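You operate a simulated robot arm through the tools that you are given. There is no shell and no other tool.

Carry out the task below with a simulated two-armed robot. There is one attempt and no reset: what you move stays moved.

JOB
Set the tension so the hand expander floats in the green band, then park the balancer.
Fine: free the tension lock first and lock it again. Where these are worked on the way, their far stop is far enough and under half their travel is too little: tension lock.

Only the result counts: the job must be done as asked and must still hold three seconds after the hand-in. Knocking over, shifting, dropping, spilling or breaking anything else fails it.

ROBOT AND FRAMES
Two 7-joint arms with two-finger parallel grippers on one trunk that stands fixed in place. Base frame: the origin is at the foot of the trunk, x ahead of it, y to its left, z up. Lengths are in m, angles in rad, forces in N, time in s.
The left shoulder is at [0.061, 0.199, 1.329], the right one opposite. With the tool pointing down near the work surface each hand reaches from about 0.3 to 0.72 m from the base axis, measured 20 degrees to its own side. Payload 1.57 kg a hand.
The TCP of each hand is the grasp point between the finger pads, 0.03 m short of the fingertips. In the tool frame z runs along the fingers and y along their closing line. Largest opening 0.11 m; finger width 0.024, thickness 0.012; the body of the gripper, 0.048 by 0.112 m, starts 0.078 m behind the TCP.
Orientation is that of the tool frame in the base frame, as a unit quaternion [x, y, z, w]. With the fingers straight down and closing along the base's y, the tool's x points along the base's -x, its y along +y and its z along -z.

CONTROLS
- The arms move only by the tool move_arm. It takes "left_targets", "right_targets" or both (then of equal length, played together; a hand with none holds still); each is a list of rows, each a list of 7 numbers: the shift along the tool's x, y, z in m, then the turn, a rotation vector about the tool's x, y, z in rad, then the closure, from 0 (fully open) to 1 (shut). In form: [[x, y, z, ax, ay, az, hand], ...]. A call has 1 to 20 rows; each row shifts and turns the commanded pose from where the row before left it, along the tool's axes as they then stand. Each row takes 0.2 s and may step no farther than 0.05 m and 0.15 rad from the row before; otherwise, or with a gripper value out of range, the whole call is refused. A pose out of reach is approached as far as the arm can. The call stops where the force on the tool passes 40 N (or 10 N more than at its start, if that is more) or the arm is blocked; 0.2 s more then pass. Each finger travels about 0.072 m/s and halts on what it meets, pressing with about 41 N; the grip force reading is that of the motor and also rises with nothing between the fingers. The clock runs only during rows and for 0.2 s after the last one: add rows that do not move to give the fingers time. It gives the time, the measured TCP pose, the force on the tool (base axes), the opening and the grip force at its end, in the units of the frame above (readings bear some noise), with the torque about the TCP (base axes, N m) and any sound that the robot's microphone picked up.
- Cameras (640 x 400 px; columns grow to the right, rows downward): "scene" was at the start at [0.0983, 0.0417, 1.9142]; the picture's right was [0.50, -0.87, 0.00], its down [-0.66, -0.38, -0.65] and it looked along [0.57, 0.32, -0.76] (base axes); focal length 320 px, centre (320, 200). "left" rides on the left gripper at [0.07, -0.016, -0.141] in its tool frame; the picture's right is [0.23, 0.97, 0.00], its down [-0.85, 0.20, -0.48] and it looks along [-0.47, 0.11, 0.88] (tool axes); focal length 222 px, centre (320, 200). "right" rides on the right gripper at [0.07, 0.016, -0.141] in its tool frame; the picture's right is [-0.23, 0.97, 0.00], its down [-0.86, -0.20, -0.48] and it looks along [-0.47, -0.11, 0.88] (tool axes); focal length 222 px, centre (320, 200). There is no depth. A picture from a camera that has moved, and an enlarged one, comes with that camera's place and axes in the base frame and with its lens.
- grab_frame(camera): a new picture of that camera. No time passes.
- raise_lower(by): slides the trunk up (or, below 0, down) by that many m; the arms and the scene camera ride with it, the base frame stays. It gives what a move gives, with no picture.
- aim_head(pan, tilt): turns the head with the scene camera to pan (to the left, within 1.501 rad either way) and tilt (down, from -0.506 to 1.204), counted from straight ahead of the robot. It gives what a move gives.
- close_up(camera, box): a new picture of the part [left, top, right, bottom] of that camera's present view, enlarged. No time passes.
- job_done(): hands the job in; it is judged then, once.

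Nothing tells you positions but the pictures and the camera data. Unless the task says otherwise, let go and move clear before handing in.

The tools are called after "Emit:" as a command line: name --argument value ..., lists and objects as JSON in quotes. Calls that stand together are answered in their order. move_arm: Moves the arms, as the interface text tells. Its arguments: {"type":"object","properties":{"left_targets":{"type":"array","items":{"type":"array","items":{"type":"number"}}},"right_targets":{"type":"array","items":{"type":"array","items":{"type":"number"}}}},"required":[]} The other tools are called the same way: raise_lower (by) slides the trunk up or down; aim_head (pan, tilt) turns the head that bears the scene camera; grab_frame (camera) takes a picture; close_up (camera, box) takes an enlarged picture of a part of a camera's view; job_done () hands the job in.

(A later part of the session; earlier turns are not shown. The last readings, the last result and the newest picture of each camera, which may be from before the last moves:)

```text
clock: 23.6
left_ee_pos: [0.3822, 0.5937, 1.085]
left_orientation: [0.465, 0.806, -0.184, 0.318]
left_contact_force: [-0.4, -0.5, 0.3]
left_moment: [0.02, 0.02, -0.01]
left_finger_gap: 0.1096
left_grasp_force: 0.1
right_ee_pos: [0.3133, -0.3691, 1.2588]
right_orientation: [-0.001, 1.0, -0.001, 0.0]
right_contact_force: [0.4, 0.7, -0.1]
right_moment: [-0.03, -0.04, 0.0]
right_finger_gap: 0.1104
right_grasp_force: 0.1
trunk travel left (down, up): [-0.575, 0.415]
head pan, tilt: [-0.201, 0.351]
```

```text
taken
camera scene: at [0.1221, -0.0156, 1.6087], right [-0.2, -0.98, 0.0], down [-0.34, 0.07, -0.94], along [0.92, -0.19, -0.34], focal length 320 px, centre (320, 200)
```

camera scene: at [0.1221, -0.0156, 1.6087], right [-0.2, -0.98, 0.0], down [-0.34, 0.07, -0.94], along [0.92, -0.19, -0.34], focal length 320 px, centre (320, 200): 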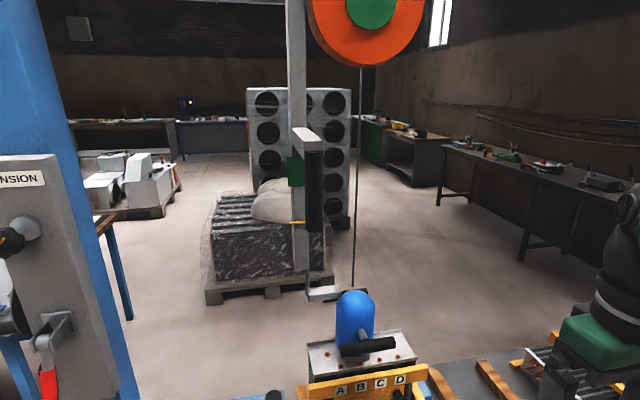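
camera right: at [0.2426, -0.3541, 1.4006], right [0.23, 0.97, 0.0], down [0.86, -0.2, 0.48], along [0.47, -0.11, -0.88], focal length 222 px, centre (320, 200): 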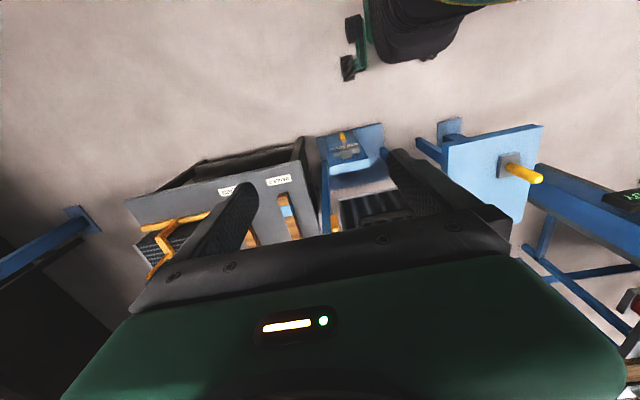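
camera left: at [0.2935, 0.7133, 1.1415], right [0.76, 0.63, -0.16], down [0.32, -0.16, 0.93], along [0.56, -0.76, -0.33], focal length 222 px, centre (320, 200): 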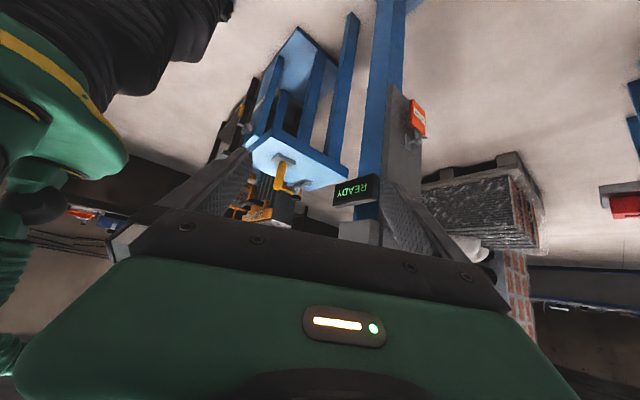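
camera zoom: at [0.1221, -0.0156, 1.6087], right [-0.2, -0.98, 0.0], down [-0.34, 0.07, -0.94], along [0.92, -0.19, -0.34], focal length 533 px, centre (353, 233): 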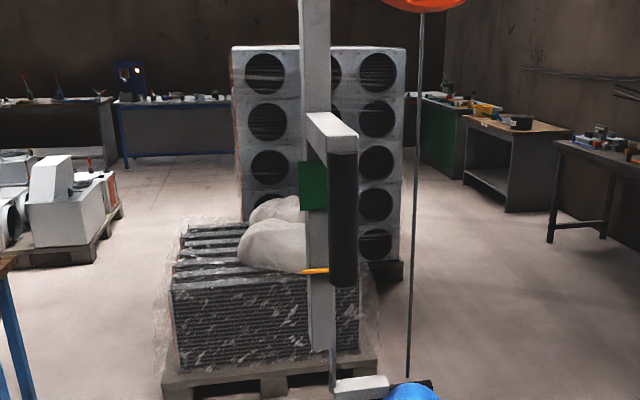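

The trolley can run along the beam to an orange stop block; the TENSION box with star knob and red toggle is at about x=0.67 (face), y=0.35. I'll take precise close-ups of the panel from two trunk heights to triangulate.

Emit:
aim_head --pan 0.45 --tilt 0.5

Emit:
close_up --camera "scene" --box '[260, 80, 360, 180]'

Emit:
close_up --camera "scene" --box '[260, 180, 360, 340]'

Emit:
raise_lower --by 0.25

Emit:
grab_frame --camera "scene"

Emit:
close_up --camera "scene" --box '[260, 120, 360, 280]'

Emit:
close_up --camera "scene" --box '[260, 220, 360, 360]'

```text
clock: 24.7
left_ee_pos: [0.3806, 0.5943, 1.0859]
left_orientation: [0.464, 0.806, -0.183, 0.318]
left_contact_force: [-0.5, 0.2, 0.9]
left_moment: [0.03, 0.02, -0.01]
left_finger_gap: 0.1098
left_grasp_force: 0.0
right_ee_pos: [0.3134, -0.3706, 1.2582]
right_orientation: [0.0, 1.0, -0.001, 0.0]
right_contact_force: [-0.3, -0.5, -0.3]
right_moment: [0.01, 0.0, 0.01]
right_finger_gap: 0.11
right_grasp_force: 0.1
trunk travel left (down, up): [-0.575, 0.415]
head pan, tilt: [0.45, 0.499]
```

```text
4.00 times, centred on (310, 130) of scene
camera zoom: at [0.1128, 0.0425, 1.5949], right [0.43, -0.9, 0.0], down [-0.43, -0.21, -0.88], along [0.79, 0.38, -0.48], focal length 1279 px, centre (360, 480)
```

zoom: 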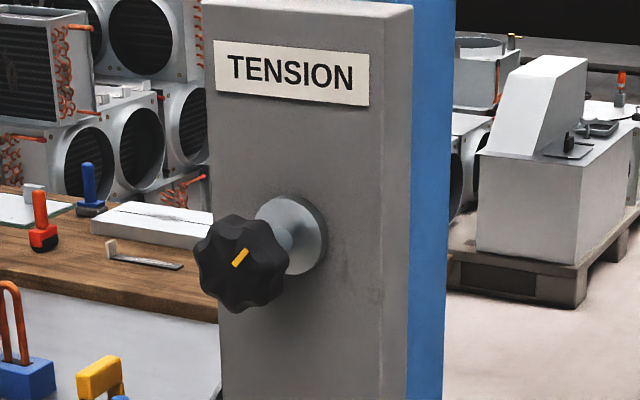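

```text
2.50 times, centred on (310, 260) of scene
camera zoom: at [0.1128, 0.0425, 1.5949], right [0.43, -0.9, 0.0], down [-0.43, -0.21, -0.88], along [0.79, 0.38, -0.48], focal length 800 px, centre (345, 50)
```

zoom: 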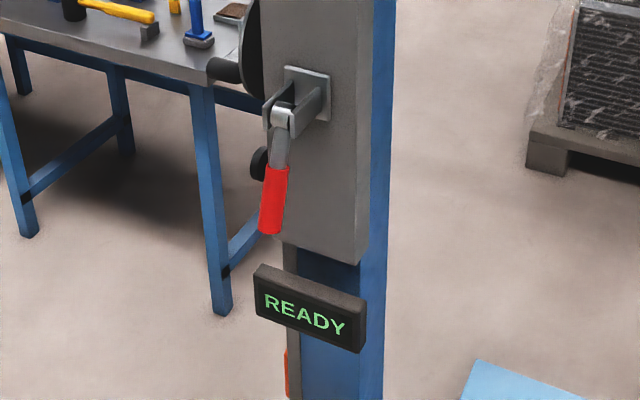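

```text
clock: 27.3
left_ee_pos: [0.3826, 0.594, 1.3356]
left_orientation: [0.465, 0.806, -0.183, 0.317]
left_contact_force: [-0.3, -0.9, 0.1]
left_moment: [-0.03, -0.03, 0.04]
left_finger_gap: 0.1102
left_grasp_force: 0.0
right_ee_pos: [0.3134, -0.3696, 1.5089]
right_orientation: [-0.001, 1.0, -0.001, 0.0]
right_contact_force: [0.2, 0.4, -0.3]
right_moment: [-0.02, -0.01, -0.01]
right_finger_gap: 0.1101
right_grasp_force: 0.1
trunk travel left (down, up): [-0.825, 0.165]
head pan, tilt: [0.45, 0.499]
```

```text
taken
camera scene: at [0.1131, 0.043, 1.8448], right [0.44, -0.9, 0.0], down [-0.43, -0.21, -0.88], along [0.79, 0.38, -0.48], focal length 320 px, centre (320, 200)
```

scene: 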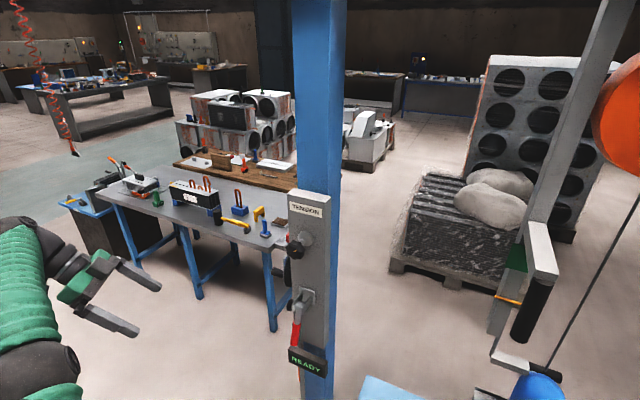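

```text
2.50 times, centred on (310, 200) of scene
camera zoom: at [0.1131, 0.043, 1.8448], right [0.44, -0.9, 0.0], down [-0.43, -0.21, -0.88], along [0.79, 0.38, -0.48], focal length 800 px, centre (345, 200)
```

zoom: 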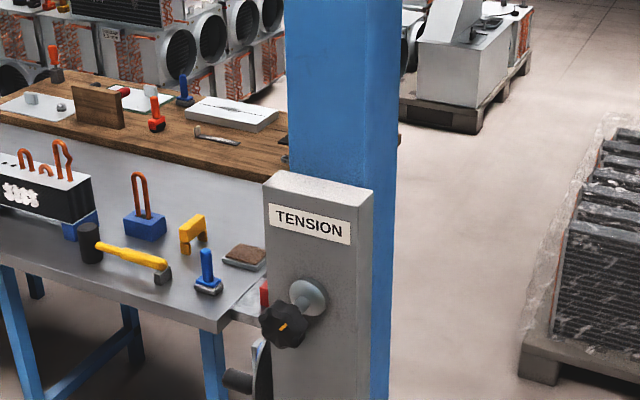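

```text
2.86 times, centred on (310, 290) of scene
camera zoom: at [0.1131, 0.043, 1.8448], right [0.44, -0.9, 0.0], down [-0.43, -0.21, -0.88], along [0.79, 0.38, -0.48], focal length 914 px, centre (349, -57)
```

zoom: 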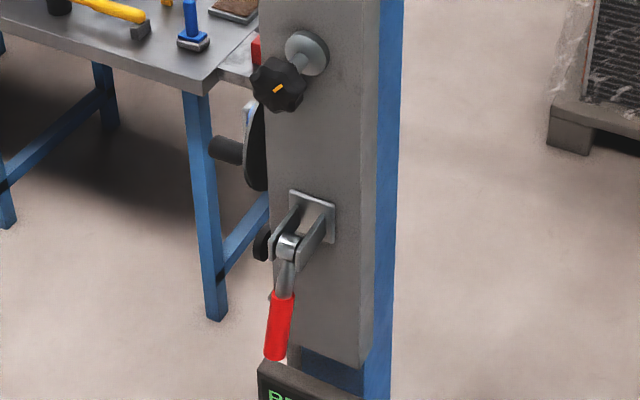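

I get the star knob at about (0.617, 0.351, 1.394) with its axis along x, and the toggle hub at (0.642, 0.358, 1.188) with its red grip hanging toward me down to (0.586, 0.347, 1.107). Next I turn the left hand to point straight forward.

Emit:
move_arm --left_targets '[[0, 0, 0, -0.102, 0, -0.1095, 0], [0, 0, 0, -0.102, 0, -0.1095, 0], [0, 0, 0, -0.102, 0, -0.1095, 0], [0, 0, 0, -0.102, 0, -0.1095, 0], [0, 0, 0, -0.102, 0, -0.1095, 0], [0, 0, 0, -0.102, 0, -0.1095, 0], [0, 0, 0, -0.102, 0, -0.1095, 0], [0, 0, 0, 0, -0.15, 0, 0], [0, 0, 0, 0, -0.15, 0, 0], [0, 0, 0, 0, -0.15, 0, 0], [0, 0, 0, 0, -0.15, 0, 0], [0, 0, 0, 0, -0.15, 0, 0], [0, 0, 0, 0, -0.07, 0, 0]]'

Emit:
grab_frame --camera "scene"

Emit:
grab_frame --camera "left"

```text
clock: 30.1
left_ee_pos: [0.3814, 0.5955, 1.3354]
left_orientation: [-0.001, 0.707, 0.0, 0.707]
left_contact_force: [-0.8, 0.2, -0.1]
left_moment: [-0.02, -0.03, 0.01]
left_finger_gap: 0.1101
left_grasp_force: 0.0
right_ee_pos: [0.3126, -0.3683, 1.5085]
right_orientation: [0.0, 1.0, -0.001, 0.0]
right_contact_force: [0.6, 0.5, -0.2]
right_moment: [-0.03, 0.05, -0.02]
right_finger_gap: 0.1101
right_grasp_force: 0.1
trunk travel left (down, up): [-0.825, 0.165]
head pan, tilt: [0.45, 0.499]
```

```text
taken
camera scene: at [0.1125, 0.0435, 1.8449], right [0.44, -0.9, 0.0], down [-0.43, -0.21, -0.88], along [0.79, 0.38, -0.48], focal length 320 px, centre (320, 200)
```

scene: 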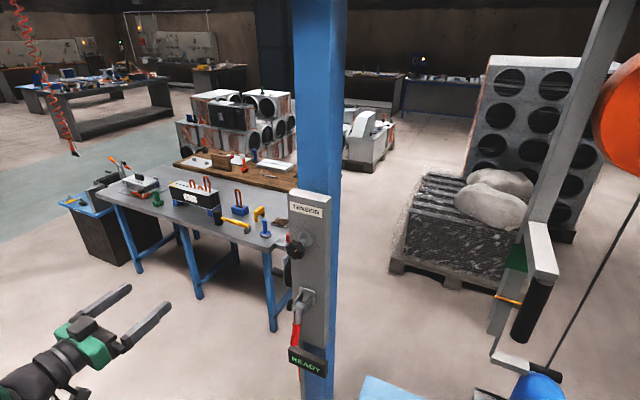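

```text
taken
camera left: at [0.2396, 0.5783, 1.2653], right [0.0, 0.97, -0.23], down [-0.48, 0.2, 0.86], along [0.88, 0.11, 0.47], focal length 222 px, centre (320, 200)
```

left: 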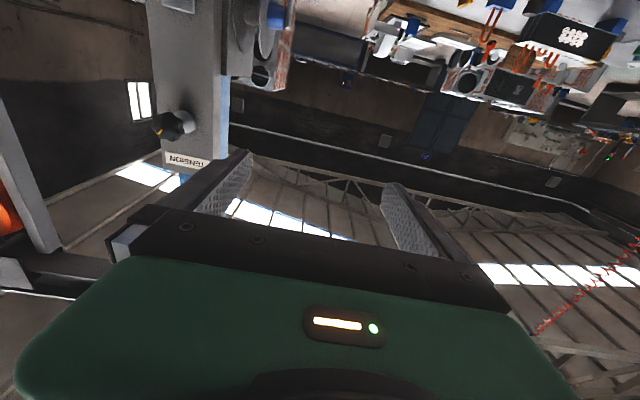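

The left hand now points forward. I'll slide it in front of the toggle grip, staying well short of it.

Emit:
move_arm --left_targets '[[0.0297, -0.0346, 0.01, 0, 0, 0, 0], [0.0297, -0.0346, 0.01, 0, 0, 0, 0], [0.0297, -0.0346, 0.01, 0, 0, 0, 0], [0.0297, -0.0346, 0.01, 0, 0, 0, 0], [0.0297, -0.0346, 0.01, 0, 0, 0, 0], [0.0297, -0.0346, 0.01, 0, 0, 0, 0], [0.0297, -0.0346, 0.01, 0, 0, 0, 0]]'

Emit:
grab_frame --camera "scene"

Emit:
grab_frame --camera "left"

Emit:
close_up --camera "scene" --box '[220, 220, 360, 400]'

```text
clock: 31.7
left_ee_pos: [0.4752, 0.3605, 1.1383]
left_orientation: [0.0, 0.709, 0.0, 0.705]
left_contact_force: [-0.4, 0.1, 0.2]
left_moment: [-0.02, -0.02, 0.04]
left_finger_gap: 0.1101
left_grasp_force: 0.1
left hand out of reach, approached as far as the arm can: row 6, 7
right_ee_pos: [0.3136, -0.3717, 1.5083]
right_orientation: [0.0, 1.0, 0.0, -0.001]
right_contact_force: [-0.9, 0.1, -0.5]
right_moment: [-0.01, 0.06, -0.02]
right_finger_gap: 0.1099
right_grasp_force: 0.2
trunk travel left (down, up): [-0.825, 0.165]
head pan, tilt: [0.45, 0.499]
```

```text
taken
camera scene: at [0.1144, 0.0392, 1.8449], right [0.44, -0.9, 0.0], down [-0.43, -0.21, -0.88], along [0.79, 0.38, -0.48], focal length 320 px, centre (320, 200)
```

scene: 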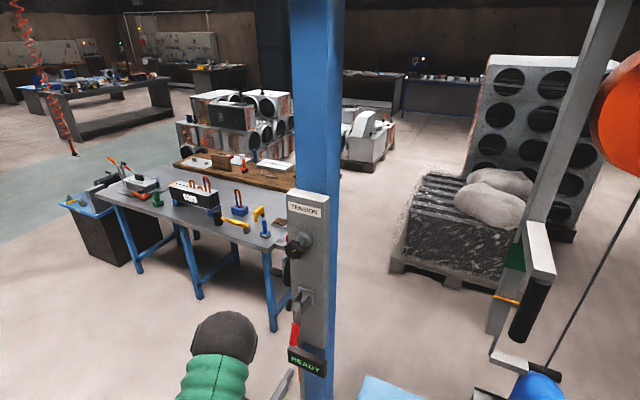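

```text
taken
camera left: at [0.3332, 0.3447, 1.0692], right [0.0, 0.97, -0.23], down [-0.47, 0.2, 0.86], along [0.88, 0.11, 0.46], focal length 222 px, centre (320, 200)
```

left: 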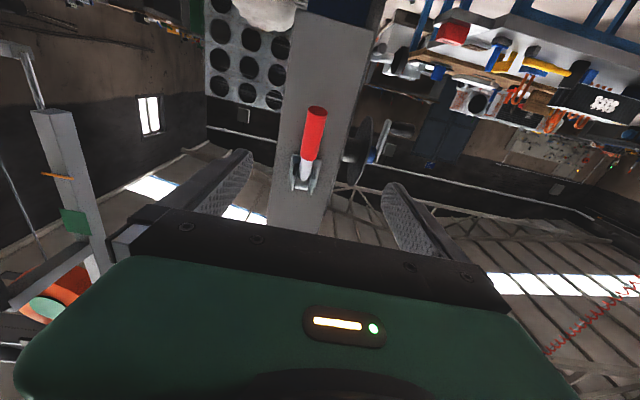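

```text
2.22 times, centred on (290, 310) of scene
camera zoom: at [0.1144, 0.0392, 1.8449], right [0.44, -0.9, 0.0], down [-0.43, -0.21, -0.88], along [0.79, 0.38, -0.48], focal length 711 px, centre (387, -44)
```

zoom: 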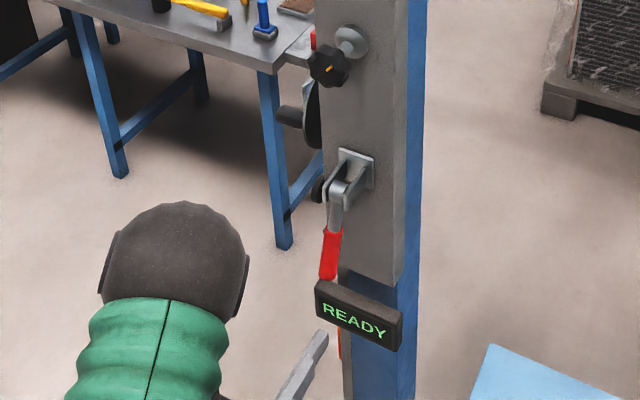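

The grip sits at y≈0.349 and the hub at z≈1.187. I'll advance between the open fingers toward the grip, then check.

Emit:
move_arm --left_targets '[[0, -0.004, 0.035, 0, 0, 0, 0], [0.003, 0, 0.035, 0, 0, 0, 0], [0, 0, 0.03, 0, 0, 0, 0], [0, 0, 0, 0, 0, 0, 0]]'

Emit:
grab_frame --camera "left"

Emit:
close_up --camera "scene" --box '[220, 220, 360, 400]'

```text
clock: 32.7
left_ee_pos: [0.5739, 0.3569, 1.1347]
left_orientation: [0.0, 0.707, 0.0, 0.707]
left_contact_force: [-0.5, 0.2, -1.2]
left_moment: [0.0, -0.01, 0.02]
left_finger_gap: 0.1099
left_grasp_force: 0.2
right_ee_pos: [0.3121, -0.3714, 1.5086]
right_orientation: [-0.001, 1.0, -0.001, 0.0]
right_contact_force: [-0.1, 0.6, 0.0]
right_moment: [0.05, 0.0, 0.02]
right_finger_gap: 0.1101
right_grasp_force: 0.0
trunk travel left (down, up): [-0.825, 0.165]
head pan, tilt: [0.45, 0.499]
```

```text
taken
camera left: at [0.4316, 0.3412, 1.0647], right [0.0, 0.97, -0.23], down [-0.48, 0.2, 0.86], along [0.88, 0.11, 0.46], focal length 222 px, centre (320, 200)
```

left: 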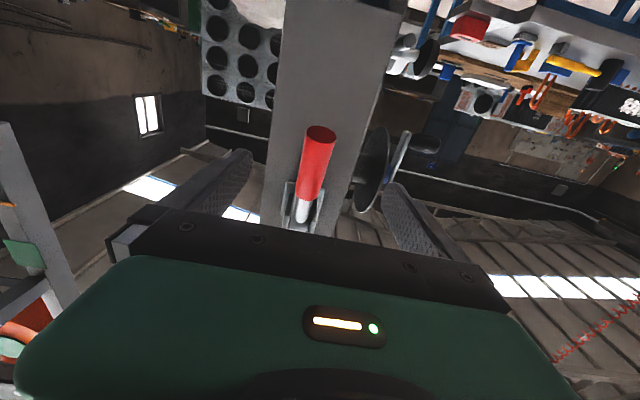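

```text
2.22 times, centred on (290, 310) of scene
camera zoom: at [0.1136, 0.0403, 1.8449], right [0.44, -0.9, 0.0], down [-0.43, -0.21, -0.88], along [0.79, 0.38, -0.48], focal length 711 px, centre (387, -44)
```

zoom: 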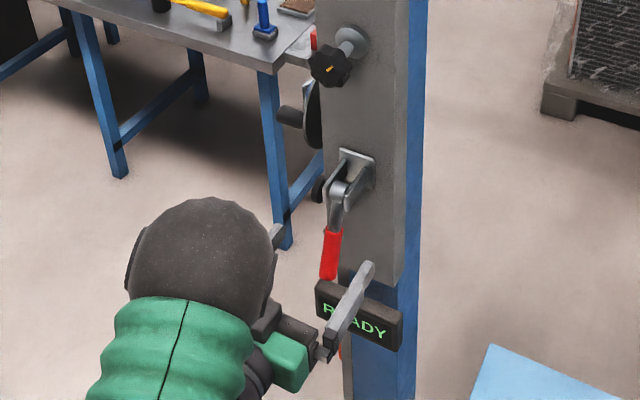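

The grip is centred near y=0.349; I'll shift slightly, move in around it and close the fingers.

Emit:
move_arm --left_targets '[[0.006, -0.0075, 0.0, 0, 0, 0, 0], [0.006, 0, 0.022, 0, 0, 0, 0], [0, 0, 0, 0, 0, 0, 0]]'

Emit:
grab_frame --camera "left"

Emit:
close_up --camera "scene" --box '[220, 220, 360, 400]'

```text
clock: 33.5
left_ee_pos: [0.5966, 0.3516, 1.1227]
left_orientation: [0.0, 0.708, 0.0, 0.706]
left_contact_force: [0.4, 0.0, 0.3]
left_moment: [-0.03, -0.03, 0.02]
left_finger_gap: 0.1097
left_grasp_force: 0.0
right_ee_pos: [0.3121, -0.3704, 1.5087]
right_orientation: [0.0, 1.0, 0.0, 0.0]
right_contact_force: [0.8, -0.3, -0.9]
right_moment: [-0.01, 0.0, -0.01]
right_finger_gap: 0.1102
right_grasp_force: 0.0
trunk travel left (down, up): [-0.825, 0.165]
head pan, tilt: [0.45, 0.499]
```

```text
taken
camera left: at [0.4542, 0.3348, 1.0532], right [0.0, 0.97, -0.23], down [-0.48, 0.2, 0.86], along [0.88, 0.11, 0.46], focal length 222 px, centre (320, 200)
```

left: 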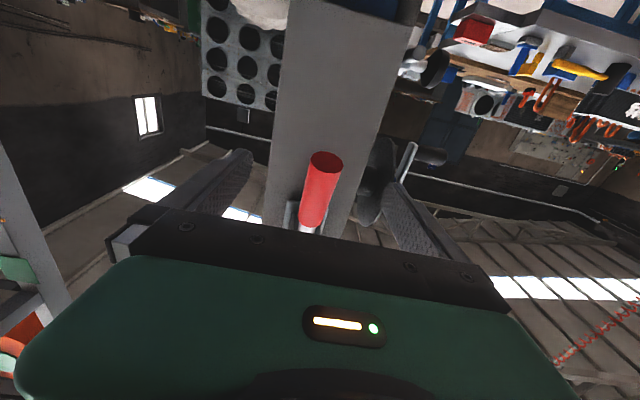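

```text
2.22 times, centred on (290, 310) of scene
camera zoom: at [0.114, 0.0405, 1.8449], right [0.44, -0.9, 0.0], down [-0.43, -0.21, -0.88], along [0.79, 0.38, -0.48], focal length 711 px, centre (387, -44)
```

zoom: 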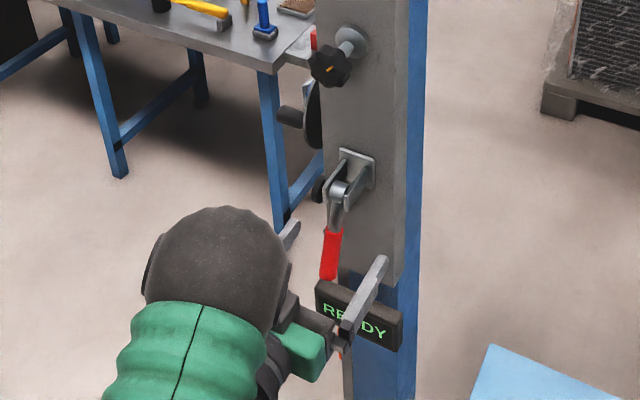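

The grip lies right at the TCP in the hand view. Closing on it.

Emit:
move_arm --left_targets '[[0, 0, 0, 0, 0, 0, 1], [0, 0, 0, 0, 0, 0, 1], [0, 0, 0, 0, 0, 0, 1], [0, 0, 0, 0, 0, 0, 1], [0, 0, 0, 0, 0, 0, 1]]'

Emit:
grab_frame --camera "left"

Emit:
close_up --camera "scene" --box '[220, 220, 360, 400]'

```text
clock: 34.7
left_ee_pos: [0.5959, 0.35, 1.122]
left_orientation: [0.001, 0.708, 0.0, 0.706]
left_contact_force: [-0.8, -3.7, -0.8]
left_moment: [-0.05, -0.06, -0.05]
left_finger_gap: 0.0214
left_grasp_force: 34.3
right_ee_pos: [0.3127, -0.3709, 1.5073]
right_orientation: [0.0, 1.0, 0.0, 0.0]
right_contact_force: [-0.3, -0.4, 0.2]
right_moment: [-0.02, 0.01, -0.04]
right_finger_gap: 0.1099
right_grasp_force: 0.1
trunk travel left (down, up): [-0.825, 0.165]
head pan, tilt: [0.45, 0.499]
```

```text
taken
camera left: at [0.4542, 0.3339, 1.0532], right [0.0, 0.97, -0.23], down [-0.48, 0.2, 0.86], along [0.88, 0.11, 0.46], focal length 222 px, centre (320, 200)
```

left: 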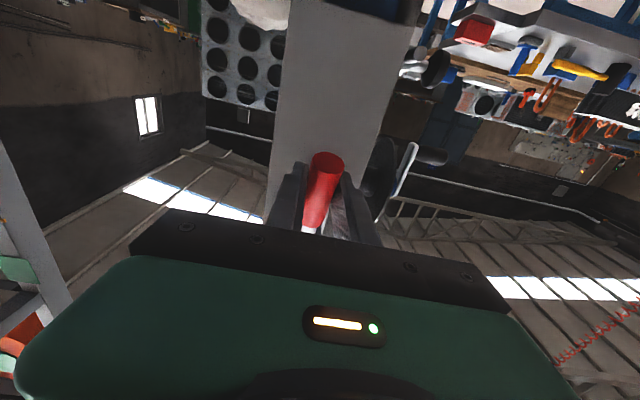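

```text
2.22 times, centred on (290, 310) of scene
camera zoom: at [0.1142, 0.0392, 1.8449], right [0.44, -0.9, 0.0], down [-0.43, -0.21, -0.88], along [0.79, 0.38, -0.48], focal length 711 px, centre (387, -44)
```

zoom: 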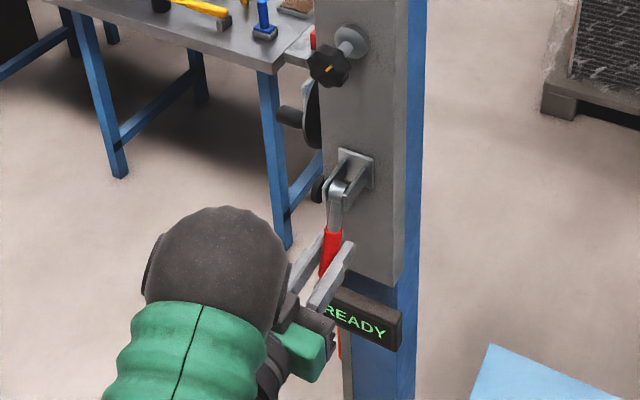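

Gripped (0.021 m). I'll swing the lever up along its arc about the hub in a first part-stroke and check the force.

Emit:
move_arm --left_targets '[[-0.0138, 0, -0.015, 0, 0, 0, 1], [-0.0176, 0, -0.0111, 0, 0, 0, 1], [0, 0, 0, 0, 0, 0, 1]]'

Emit:
close_up --camera "scene" --box '[220, 220, 360, 400]'

Emit:
grab_frame --camera "left"

```text
clock: 35.5
left_ee_pos: [0.5704, 0.3495, 1.1529]
left_orientation: [0.0, 0.709, 0.0, 0.706]
left_contact_force: [-0.4, -4.3, -13.5]
left_moment: [0.01, 0.71, -0.16]
left_finger_gap: 0.0213
left_grasp_force: 35.0
right_ee_pos: [0.3143, -0.3708, 1.5092]
right_orientation: [0.0, 1.0, 0.0, 0.0]
right_contact_force: [0.2, 0.5, -0.3]
right_moment: [-0.03, 0.01, 0.03]
right_finger_gap: 0.11
right_grasp_force: 0.1
trunk travel left (down, up): [-0.825, 0.165]
head pan, tilt: [0.45, 0.499]
```

```text
2.22 times, centred on (290, 310) of scene
camera zoom: at [0.1181, 0.0403, 1.8446], right [0.44, -0.9, 0.0], down [-0.43, -0.21, -0.88], along [0.79, 0.38, -0.48], focal length 711 px, centre (387, -44)
```

zoom: 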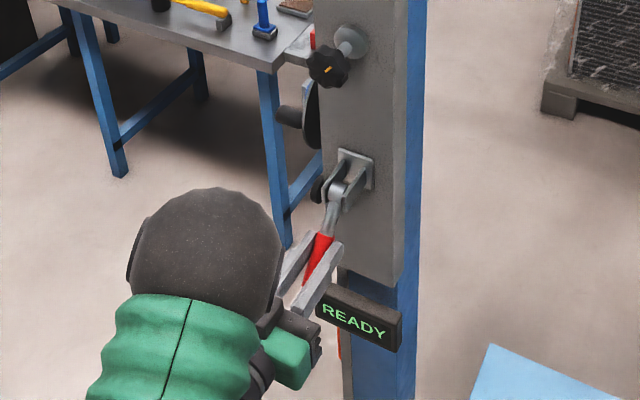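

```text
taken
camera left: at [0.428, 0.3338, 1.0835], right [0.0, 0.97, -0.23], down [-0.48, 0.2, 0.86], along [0.88, 0.11, 0.46], focal length 222 px, centre (320, 200)
```

left: 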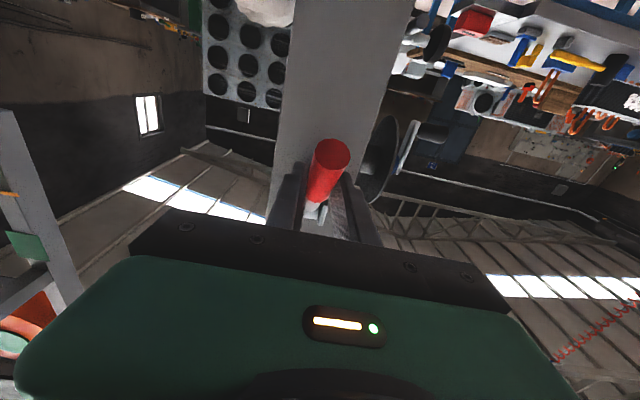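

The lever follows with about 13 N. Continuing the arc upward.

Emit:
move_arm --left_targets '[[-0.0198, 0, -0.0063, 0, 0, 0, 1], [-0.0207, 0, -0.0009, 0, 0, 0, 1], [0, 0, 0, 0, 0, 0, 1]]'

Emit:
close_up --camera "scene" --box '[220, 220, 360, 400]'

Emit:
close_up --camera "left" --box '[220, 60, 420, 260]'

```text
clock: 36.3
left_ee_pos: [0.5629, 0.3503, 1.197]
left_orientation: [-0.001, 0.706, 0.003, 0.709]
left_contact_force: [-1.2, -0.3, 1.6]
left_moment: [0.01, -0.03, -0.02]
left_finger_gap: 0.0
left_grasp_force: 21.1
right_ee_pos: [0.3118, -0.3722, 1.5087]
right_orientation: [0.0, 1.0, 0.0, 0.0]
right_contact_force: [1.1, -0.6, 0.2]
right_moment: [0.0, 0.03, 0.03]
right_finger_gap: 0.1099
right_grasp_force: 0.0
trunk travel left (down, up): [-0.825, 0.165]
head pan, tilt: [0.45, 0.499]
```

```text
2.22 times, centred on (290, 310) of scene
camera zoom: at [0.1118, 0.039, 1.8455], right [0.44, -0.9, 0.0], down [-0.43, -0.21, -0.88], along [0.79, 0.38, -0.48], focal length 711 px, centre (387, -44)
```

zoom: 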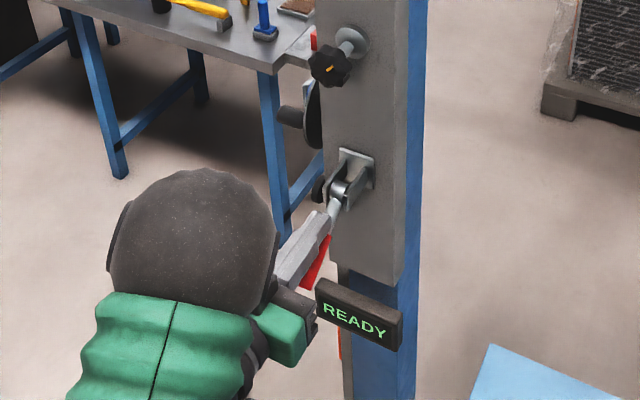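

```text
2.00 times, centred on (320, 160) of left
camera zoom: at [0.4213, 0.3337, 1.127], right [0.0, 0.97, -0.22], down [-0.48, 0.2, 0.85], along [0.88, 0.11, 0.47], focal length 444 px, centre (320, 280)
```

zoom: 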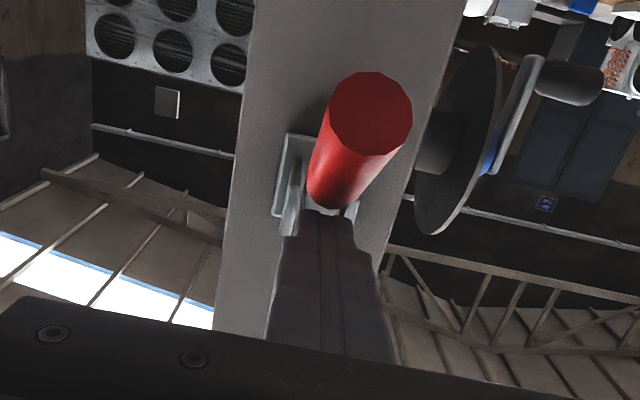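

The fingers slipped off: the lever rose from about -55° to about -27° below horizontal and stayed. I'll back out, go beneath the grip with closed fingers, and push up to see whether it has more travel.

Emit:
move_arm --left_targets '[[0, 0, -0.034, 0, 0, 0, 1], [0, 0, -0.034, 0, 0, 0, 1], [0.046, 0, 0, 0, 0, 0, 1], [0.046, 0, 0, 0, 0, 0, 1], [0, 0, 0.035, 0, 0, 0, 1], [0, 0, 0.035, 0, 0, 0, 1], [0, 0, 0, 0, 0, 0, 1]]'

Emit:
close_up --camera "scene" --box '[220, 220, 360, 400]'

Emit:
close_up --camera "left" --box '[220, 60, 420, 260]'

```text
clock: 37.9
left_ee_pos: [0.5632, 0.3483, 1.1022]
left_orientation: [0.0, 0.708, 0.0, 0.706]
left_contact_force: [-1.0, 0.1, 0.2]
left_moment: [0.02, 0.02, 0.01]
left_finger_gap: 0.0
left_grasp_force: 20.9
right_ee_pos: [0.3136, -0.372, 1.5062]
right_orientation: [-0.001, 1.0, 0.0, -0.001]
right_contact_force: [0.0, -0.9, 0.7]
right_moment: [0.01, 0.0, -0.01]
right_finger_gap: 0.1102
right_grasp_force: 0.0
trunk travel left (down, up): [-0.825, 0.165]
head pan, tilt: [0.45, 0.499]
```

```text
2.22 times, centred on (290, 310) of scene
camera zoom: at [0.1156, 0.0391, 1.8448], right [0.44, -0.9, 0.0], down [-0.43, -0.21, -0.88], along [0.79, 0.38, -0.48], focal length 711 px, centre (387, -44)
```

zoom: 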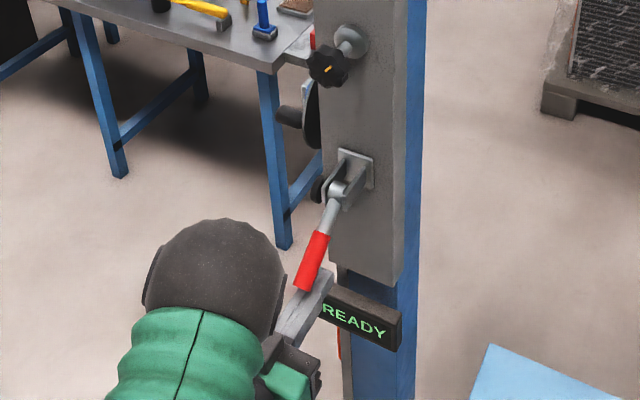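

```text
2.00 times, centred on (320, 160) of left
camera zoom: at [0.4218, 0.3332, 1.0333], right [0.0, 0.97, -0.23], down [-0.48, 0.2, 0.86], along [0.88, 0.11, 0.46], focal length 444 px, centre (320, 280)
```

zoom: 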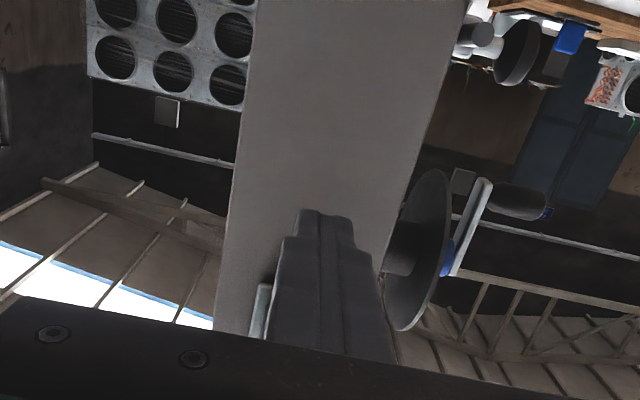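

Now the closed fingers are beneath the grip. I'll push up slowly and watch the force.

Emit:
move_arm --left_targets '[[-0.012, 0, 0, 0, 0, 0, 1], [-0.01, 0, 0, 0, 0, 0, 1], [-0.01, 0, 0, 0, 0, 0, 1], [-0.01, 0, 0, 0, 0, 0, 1]]'

Emit:
close_up --camera "scene" --box '[220, 220, 360, 400]'

```text
clock: 38.9
left_ee_pos: [0.5642, 0.3495, 1.1448]
left_orientation: [0.0, 0.708, -0.001, 0.707]
left_contact_force: [0.3, 0.5, -0.7]
left_moment: [0.01, -0.02, -0.03]
left_finger_gap: 0.0
left_grasp_force: 21.1
right_ee_pos: [0.3125, -0.3712, 1.508]
right_orientation: [0.001, 1.0, 0.0, 0.0]
right_contact_force: [0.6, -0.4, 0.2]
right_moment: [0.01, -0.02, 0.02]
right_finger_gap: 0.11
right_grasp_force: 0.1
trunk travel left (down, up): [-0.825, 0.165]
head pan, tilt: [0.45, 0.499]
```

```text
2.22 times, centred on (290, 310) of scene
camera zoom: at [0.1134, 0.0409, 1.8449], right [0.44, -0.9, 0.0], down [-0.43, -0.21, -0.88], along [0.79, 0.38, -0.48], focal length 711 px, centre (387, -44)
```

zoom: 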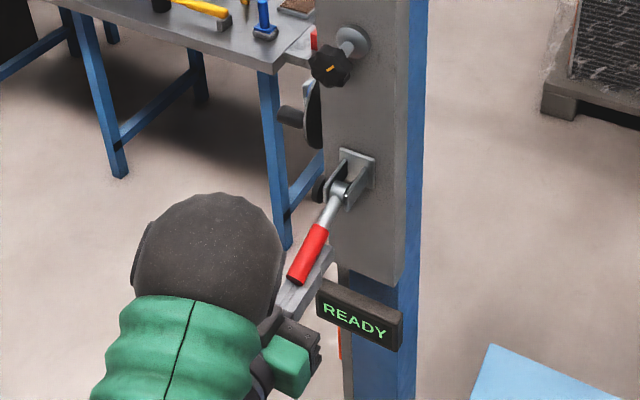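

The lever keeps moving with almost no force, so it has more travel. Continuing up.

Emit:
move_arm --left_targets '[[-0.012, 0, 0, 0, 0, 0, 1], [-0.012, 0, 0, 0, 0, 0, 1], [-0.012, 0, 0, 0, 0, 0, 1], [-0.012, 0, 0, 0, 0, 0, 1]]'

Emit:
close_up --camera "scene" --box '[220, 220, 360, 400]'

```text
clock: 39.4
left_ee_pos: [0.5635, 0.3501, 1.1474]
left_orientation: [-0.003, 0.718, -0.003, 0.696]
left_contact_force: [5.4, 0.0, -19.6]
left_moment: [-0.02, -0.65, 0.01]
left_finger_gap: 0.0001
left_grasp_force: 21.4
right_ee_pos: [0.3156, -0.3681, 1.5078]
right_orientation: [0.0, 1.0, -0.001, -0.001]
right_contact_force: [-0.2, 0.4, 0.2]
right_moment: [-0.03, 0.0, 0.01]
right_finger_gap: 0.1101
right_grasp_force: 0.1
trunk travel left (down, up): [-0.825, 0.165]
head pan, tilt: [0.45, 0.499]
stopped in row 2 (left hand): the force on the tool passed its limit at 51 N (the readings are from after the stop); the commanded pose is now the measured one
```

```text
2.22 times, centred on (290, 310) of scene
camera zoom: at [0.1204, 0.0435, 1.8442], right [0.44, -0.9, 0.0], down [-0.44, -0.21, -0.88], along [0.79, 0.38, -0.48], focal length 711 px, centre (387, -44)
```

zoom: 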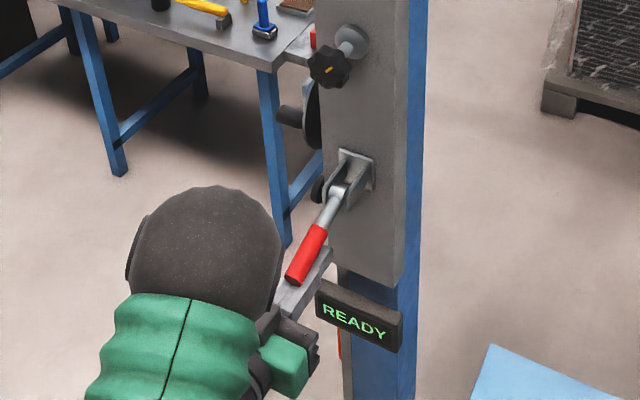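

The lever hit a hard stop (51 N), so the lock is fully freed. I'll drop off it, back away, and go up to the star knob with the hand open, then check that the lever stays.

Emit:
move_arm --left_targets '[[0.015, 0, 0, 0, 0, 0, 1], [0, 0, -0.037, 0, 0, 0, 1], [0, 0, -0.037, 0, 0, 0, 1], [-0.0437, 0, 0, 0, 0, 0, 1], [-0.0437, 0, 0, 0, 0, 0, 1], [-0.0437, 0, 0, 0, 0, 0, 0.5], [-0.0437, 0, 0, 0, 0, 0, 0], [-0.0437, 0, 0, 0, 0, 0, 0], [-0.0437, 0, 0, 0, 0, 0, 0]]'

Emit:
grab_frame --camera "scene"

Emit:
close_up --camera "scene" --box '[220, 180, 380, 370]'

Emit:
grab_frame --camera "left"

```text
clock: 40.4
left_ee_pos: [0.4783, 0.3486, 1.1605]
left_orientation: [-0.005, 0.725, -0.004, 0.689]
left_contact_force: [0.9, 0.2, 0.0]
left_moment: [-0.01, 0.01, 0.01]
left_finger_gap: 0.0001
left_grasp_force: 20.9
right_ee_pos: [0.3088, -0.3685, 1.5109]
right_orientation: [0.0, 1.0, -0.001, 0.002]
right_contact_force: [-0.4, -0.2, -0.1]
right_moment: [-0.02, -0.02, 0.02]
right_finger_gap: 0.11
right_grasp_force: 0.0
trunk travel left (down, up): [-0.825, 0.165]
head pan, tilt: [0.45, 0.499]
stopped in row 4 (left hand): the force on the tool passed its limit at 65 N (the readings are from after the stop); the commanded pose is now the measured one
```

```text
taken
camera scene: at [0.1109, 0.043, 1.8452], right [0.44, -0.9, 0.0], down [-0.43, -0.21, -0.88], along [0.79, 0.38, -0.48], focal length 320 px, centre (320, 200)
```

scene: 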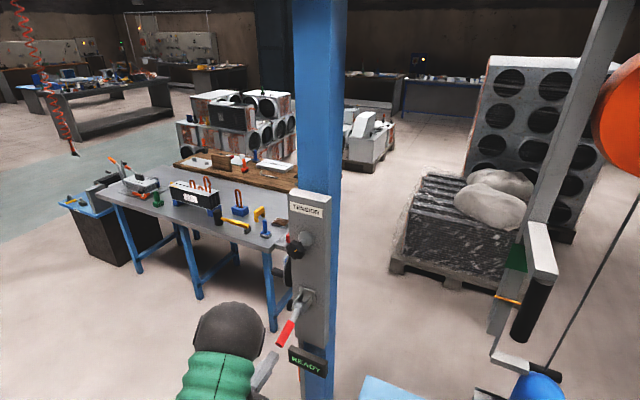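

```text
2.11 times, centred on (300, 275) of scene
camera zoom: at [0.1109, 0.043, 1.8452], right [0.44, -0.9, 0.0], down [-0.43, -0.21, -0.88], along [0.79, 0.38, -0.48], focal length 673 px, centre (362, 42)
```

zoom: 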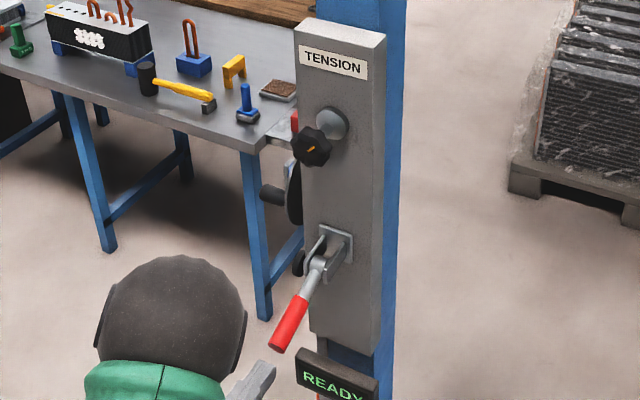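

```text
taken
camera left: at [0.3344, 0.3328, 1.0995], right [-0.01, 0.97, -0.24], down [-0.43, 0.21, 0.88], along [0.9, 0.12, 0.42], focal length 222 px, centre (320, 200)
```

left: 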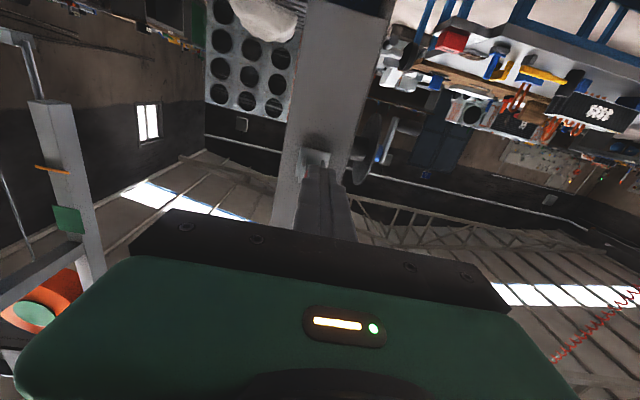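

The lever stays up near horizontal; the tip grazed the lever end on the way because the hand lagged. I'll sidestep in y before rising to the knob, and level the hand.

Emit:
move_arm --left_targets '[[0.01, 0.0, -0.01, 0, 0, 0, 1], [0, 0.04, -0.005, 0, 0, 0, 1], [0, 0.02, 0, 0, -0.05, 0, 1], [0, 0, 0, 0, 0, 0, 1], [-0.04, 0, 0, 0, 0, 0, 1], [-0.04, 0, 0, 0, 0, 0, 1], [-0.04, 0, 0, 0, 0, 0, 1], [-0.04, 0, 0, 0, 0, 0, 0.5], [-0.04, 0, 0, 0, 0, 0, 0], [-0.04, 0, 0, 0, 0, 0, 0], [0, -0.03, 0, 0, 0, 0, 0], [0, -0.03, 0, 0, 0, 0, 0], [0, 0, 0, 0, 0, 0, 0]]'

Emit:
close_up --camera "scene" --box '[220, 180, 380, 370]'

Emit:
grab_frame --camera "left"

```text
clock: 43.2
left_ee_pos: [0.4743, 0.3609, 1.3963]
left_orientation: [-0.004, 0.708, -0.004, 0.706]
left_contact_force: [-0.5, -0.1, 1.1]
left_moment: [0.02, 0.01, 0.0]
left_finger_gap: 0.1099
left_grasp_force: 0.0
left hand out of reach, approached as far as the arm can: row 12
right_ee_pos: [0.3103, -0.3712, 1.5075]
right_orientation: [0.001, 1.0, 0.0, 0.001]
right_contact_force: [-0.1, 0.1, 1.0]
right_moment: [0.02, -0.02, 0.02]
right_finger_gap: 0.1099
right_grasp_force: 0.1
trunk travel left (down, up): [-0.825, 0.165]
head pan, tilt: [0.45, 0.499]
```

```text
2.11 times, centred on (300, 275) of scene
camera zoom: at [0.1126, 0.0401, 1.845], right [0.44, -0.9, 0.0], down [-0.43, -0.21, -0.88], along [0.79, 0.38, -0.48], focal length 673 px, centre (362, 42)
```

zoom: 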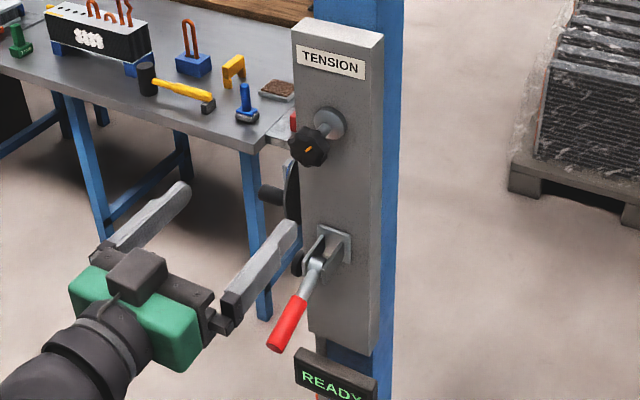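

```text
taken
camera left: at [0.3325, 0.3437, 1.3277], right [0.0, 0.97, -0.24], down [-0.48, 0.21, 0.85], along [0.88, 0.11, 0.46], focal length 222 px, centre (320, 200)
```

left: 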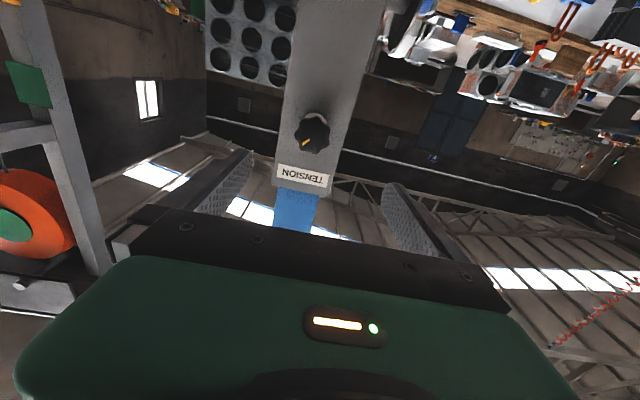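

Emit:
close_up --camera "left" --box '[260, 80, 360, 210]'

Emit:
close_up --camera "scene" --box '[260, 180, 340, 270]'

Emit:
close_up --camera "scene" --box '[460, 180, 600, 400]'

```text
3.08 times, centred on (310, 145) of left
camera zoom: at [0.3325, 0.3437, 1.3277], right [0.0, 0.97, -0.24], down [-0.48, 0.21, 0.85], along [0.88, 0.11, 0.46], focal length 684 px, centre (351, 369)
```

zoom: 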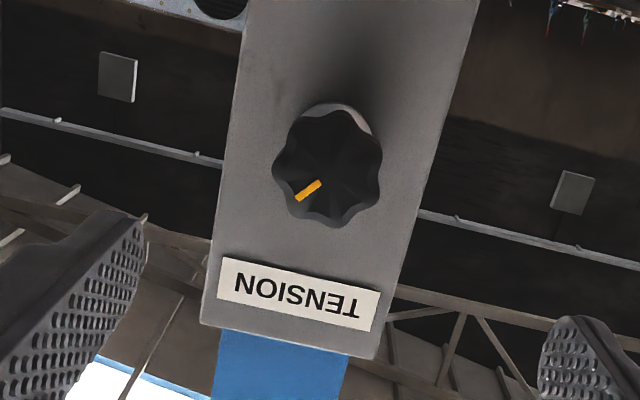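

```text
4.44 times, centred on (300, 225) of scene
camera zoom: at [0.1126, 0.0401, 1.845], right [0.44, -0.9, 0.0], down [-0.43, -0.21, -0.88], along [0.79, 0.38, -0.48], focal length 1421 px, centre (409, 89)
```

zoom: 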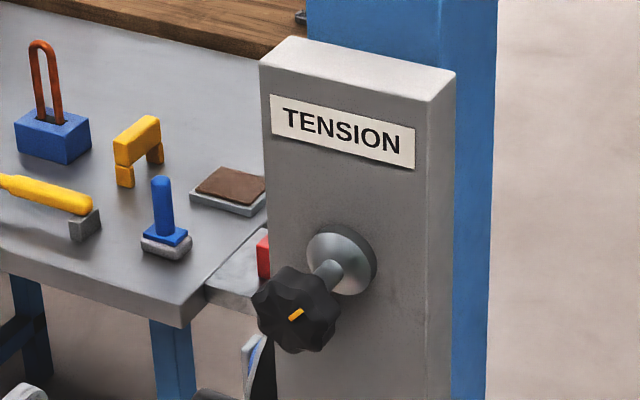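

```text
1.82 times, centred on (530, 290) of scene
camera zoom: at [0.1126, 0.0401, 1.845], right [0.44, -0.9, 0.0], down [-0.43, -0.21, -0.88], along [0.79, 0.38, -0.48], focal length 582 px, centre (-62, 36)
```

zoom: 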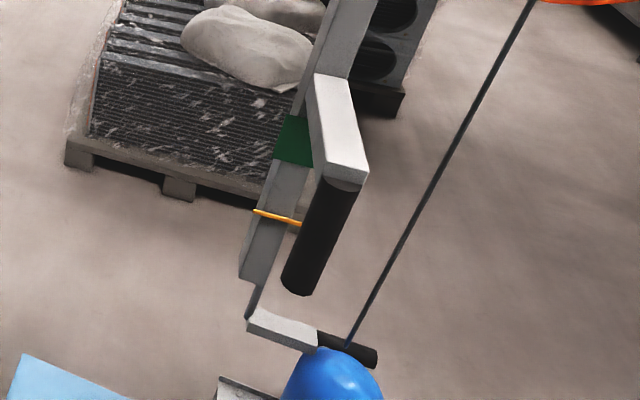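

The knob's front face centre triangulates to (0.613, 0.348, 1.393); its yellow mark points up and to the right. The pointer is still below the green band. I'll advance with open fingers to straddle the knob.

Emit:
move_arm --left_targets '[[0, 0, 0.04, 0, 0, 0, 0], [0.003, -0.013, 0.036, 0, 0, 0, 0], [0, 0, 0.036, 0, 0, 0, 0], [0, 0, 0.02, 0, 0, 0, 0], [0, 0, 0, 0, 0, 0, 0]]'

Emit:
grab_frame --camera "left"

Emit:
close_up --camera "scene" --box '[220, 150, 380, 290]'

```text
clock: 44.4
left_ee_pos: [0.6071, 0.3469, 1.393]
left_orientation: [-0.004, 0.708, -0.004, 0.706]
left_contact_force: [-0.3, 0.4, 0.8]
left_moment: [0.03, -0.01, -0.03]
left_finger_gap: 0.11
left_grasp_force: 0.1
right_ee_pos: [0.3102, -0.3717, 1.51]
right_orientation: [0.0, 1.0, 0.0, 0.001]
right_contact_force: [0.2, -0.3, 0.4]
right_moment: [0.01, -0.01, -0.02]
right_finger_gap: 0.11
right_grasp_force: 0.0
trunk travel left (down, up): [-0.825, 0.165]
head pan, tilt: [0.45, 0.499]
```

```text
taken
camera left: at [0.4649, 0.3305, 1.3249], right [0.0, 0.97, -0.24], down [-0.48, 0.21, 0.85], along [0.88, 0.12, 0.46], focal length 222 px, centre (320, 200)
```

left: 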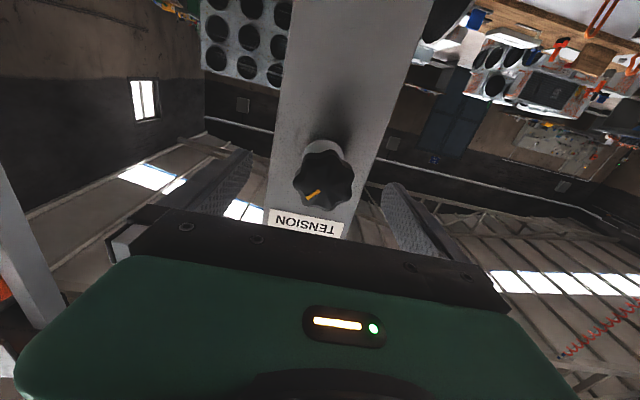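

```text
2.86 times, centred on (300, 220) of scene
camera zoom: at [0.1138, 0.0405, 1.8449], right [0.44, -0.9, 0.0], down [-0.43, -0.21, -0.88], along [0.79, 0.38, -0.48], focal length 914 px, centre (377, 143)
```

zoom: 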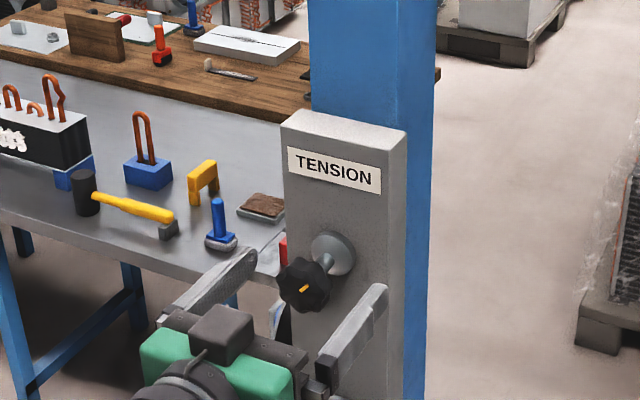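

Aligned; advancing a bit more so the pads straddle the knob, then closing.

Emit:
move_arm --left_targets '[[0, 0.001, 0.014, 0, 0, 0, 0], [0, 0, 0, 0, 0, 0, 0.5], [0, 0, 0, 0, 0, 0, 1], [0, 0, 0, 0, 0, 0, 1], [0, 0, 0, 0, 0, 0, 1], [0, 0, 0, 0, 0, 0, 1]]'

Emit:
grab_frame --camera "left"

Emit:
close_up --camera "scene" --box '[220, 150, 380, 290]'

```text
clock: 45.8
left_ee_pos: [0.6206, 0.3506, 1.3928]
left_orientation: [-0.005, 0.707, -0.004, 0.707]
left_contact_force: [-0.6, 3.1, 2.2]
left_moment: [0.02, 0.0, -0.16]
left_finger_gap: 0.0467
left_grasp_force: 45.4
right_ee_pos: [0.3111, -0.3693, 1.51]
right_orientation: [0.0, 1.0, -0.001, 0.001]
right_contact_force: [0.0, -0.6, 0.1]
right_moment: [0.0, -0.02, -0.01]
right_finger_gap: 0.1103
right_grasp_force: 0.1
trunk travel left (down, up): [-0.825, 0.165]
head pan, tilt: [0.45, 0.499]
```

```text
taken
camera left: at [0.4783, 0.3326, 1.3238], right [0.0, 0.97, -0.24], down [-0.48, 0.21, 0.85], along [0.88, 0.12, 0.46], focal length 222 px, centre (320, 200)
```

left: 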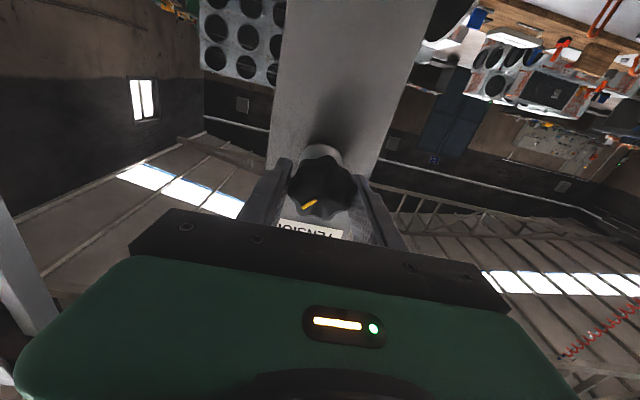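

```text
2.86 times, centred on (300, 220) of scene
camera zoom: at [0.1125, 0.0423, 1.845], right [0.44, -0.9, 0.0], down [-0.43, -0.21, -0.88], along [0.79, 0.38, -0.48], focal length 914 px, centre (377, 143)
```

zoom: 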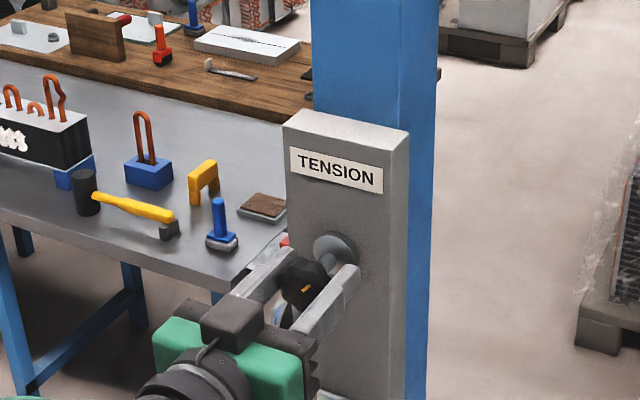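

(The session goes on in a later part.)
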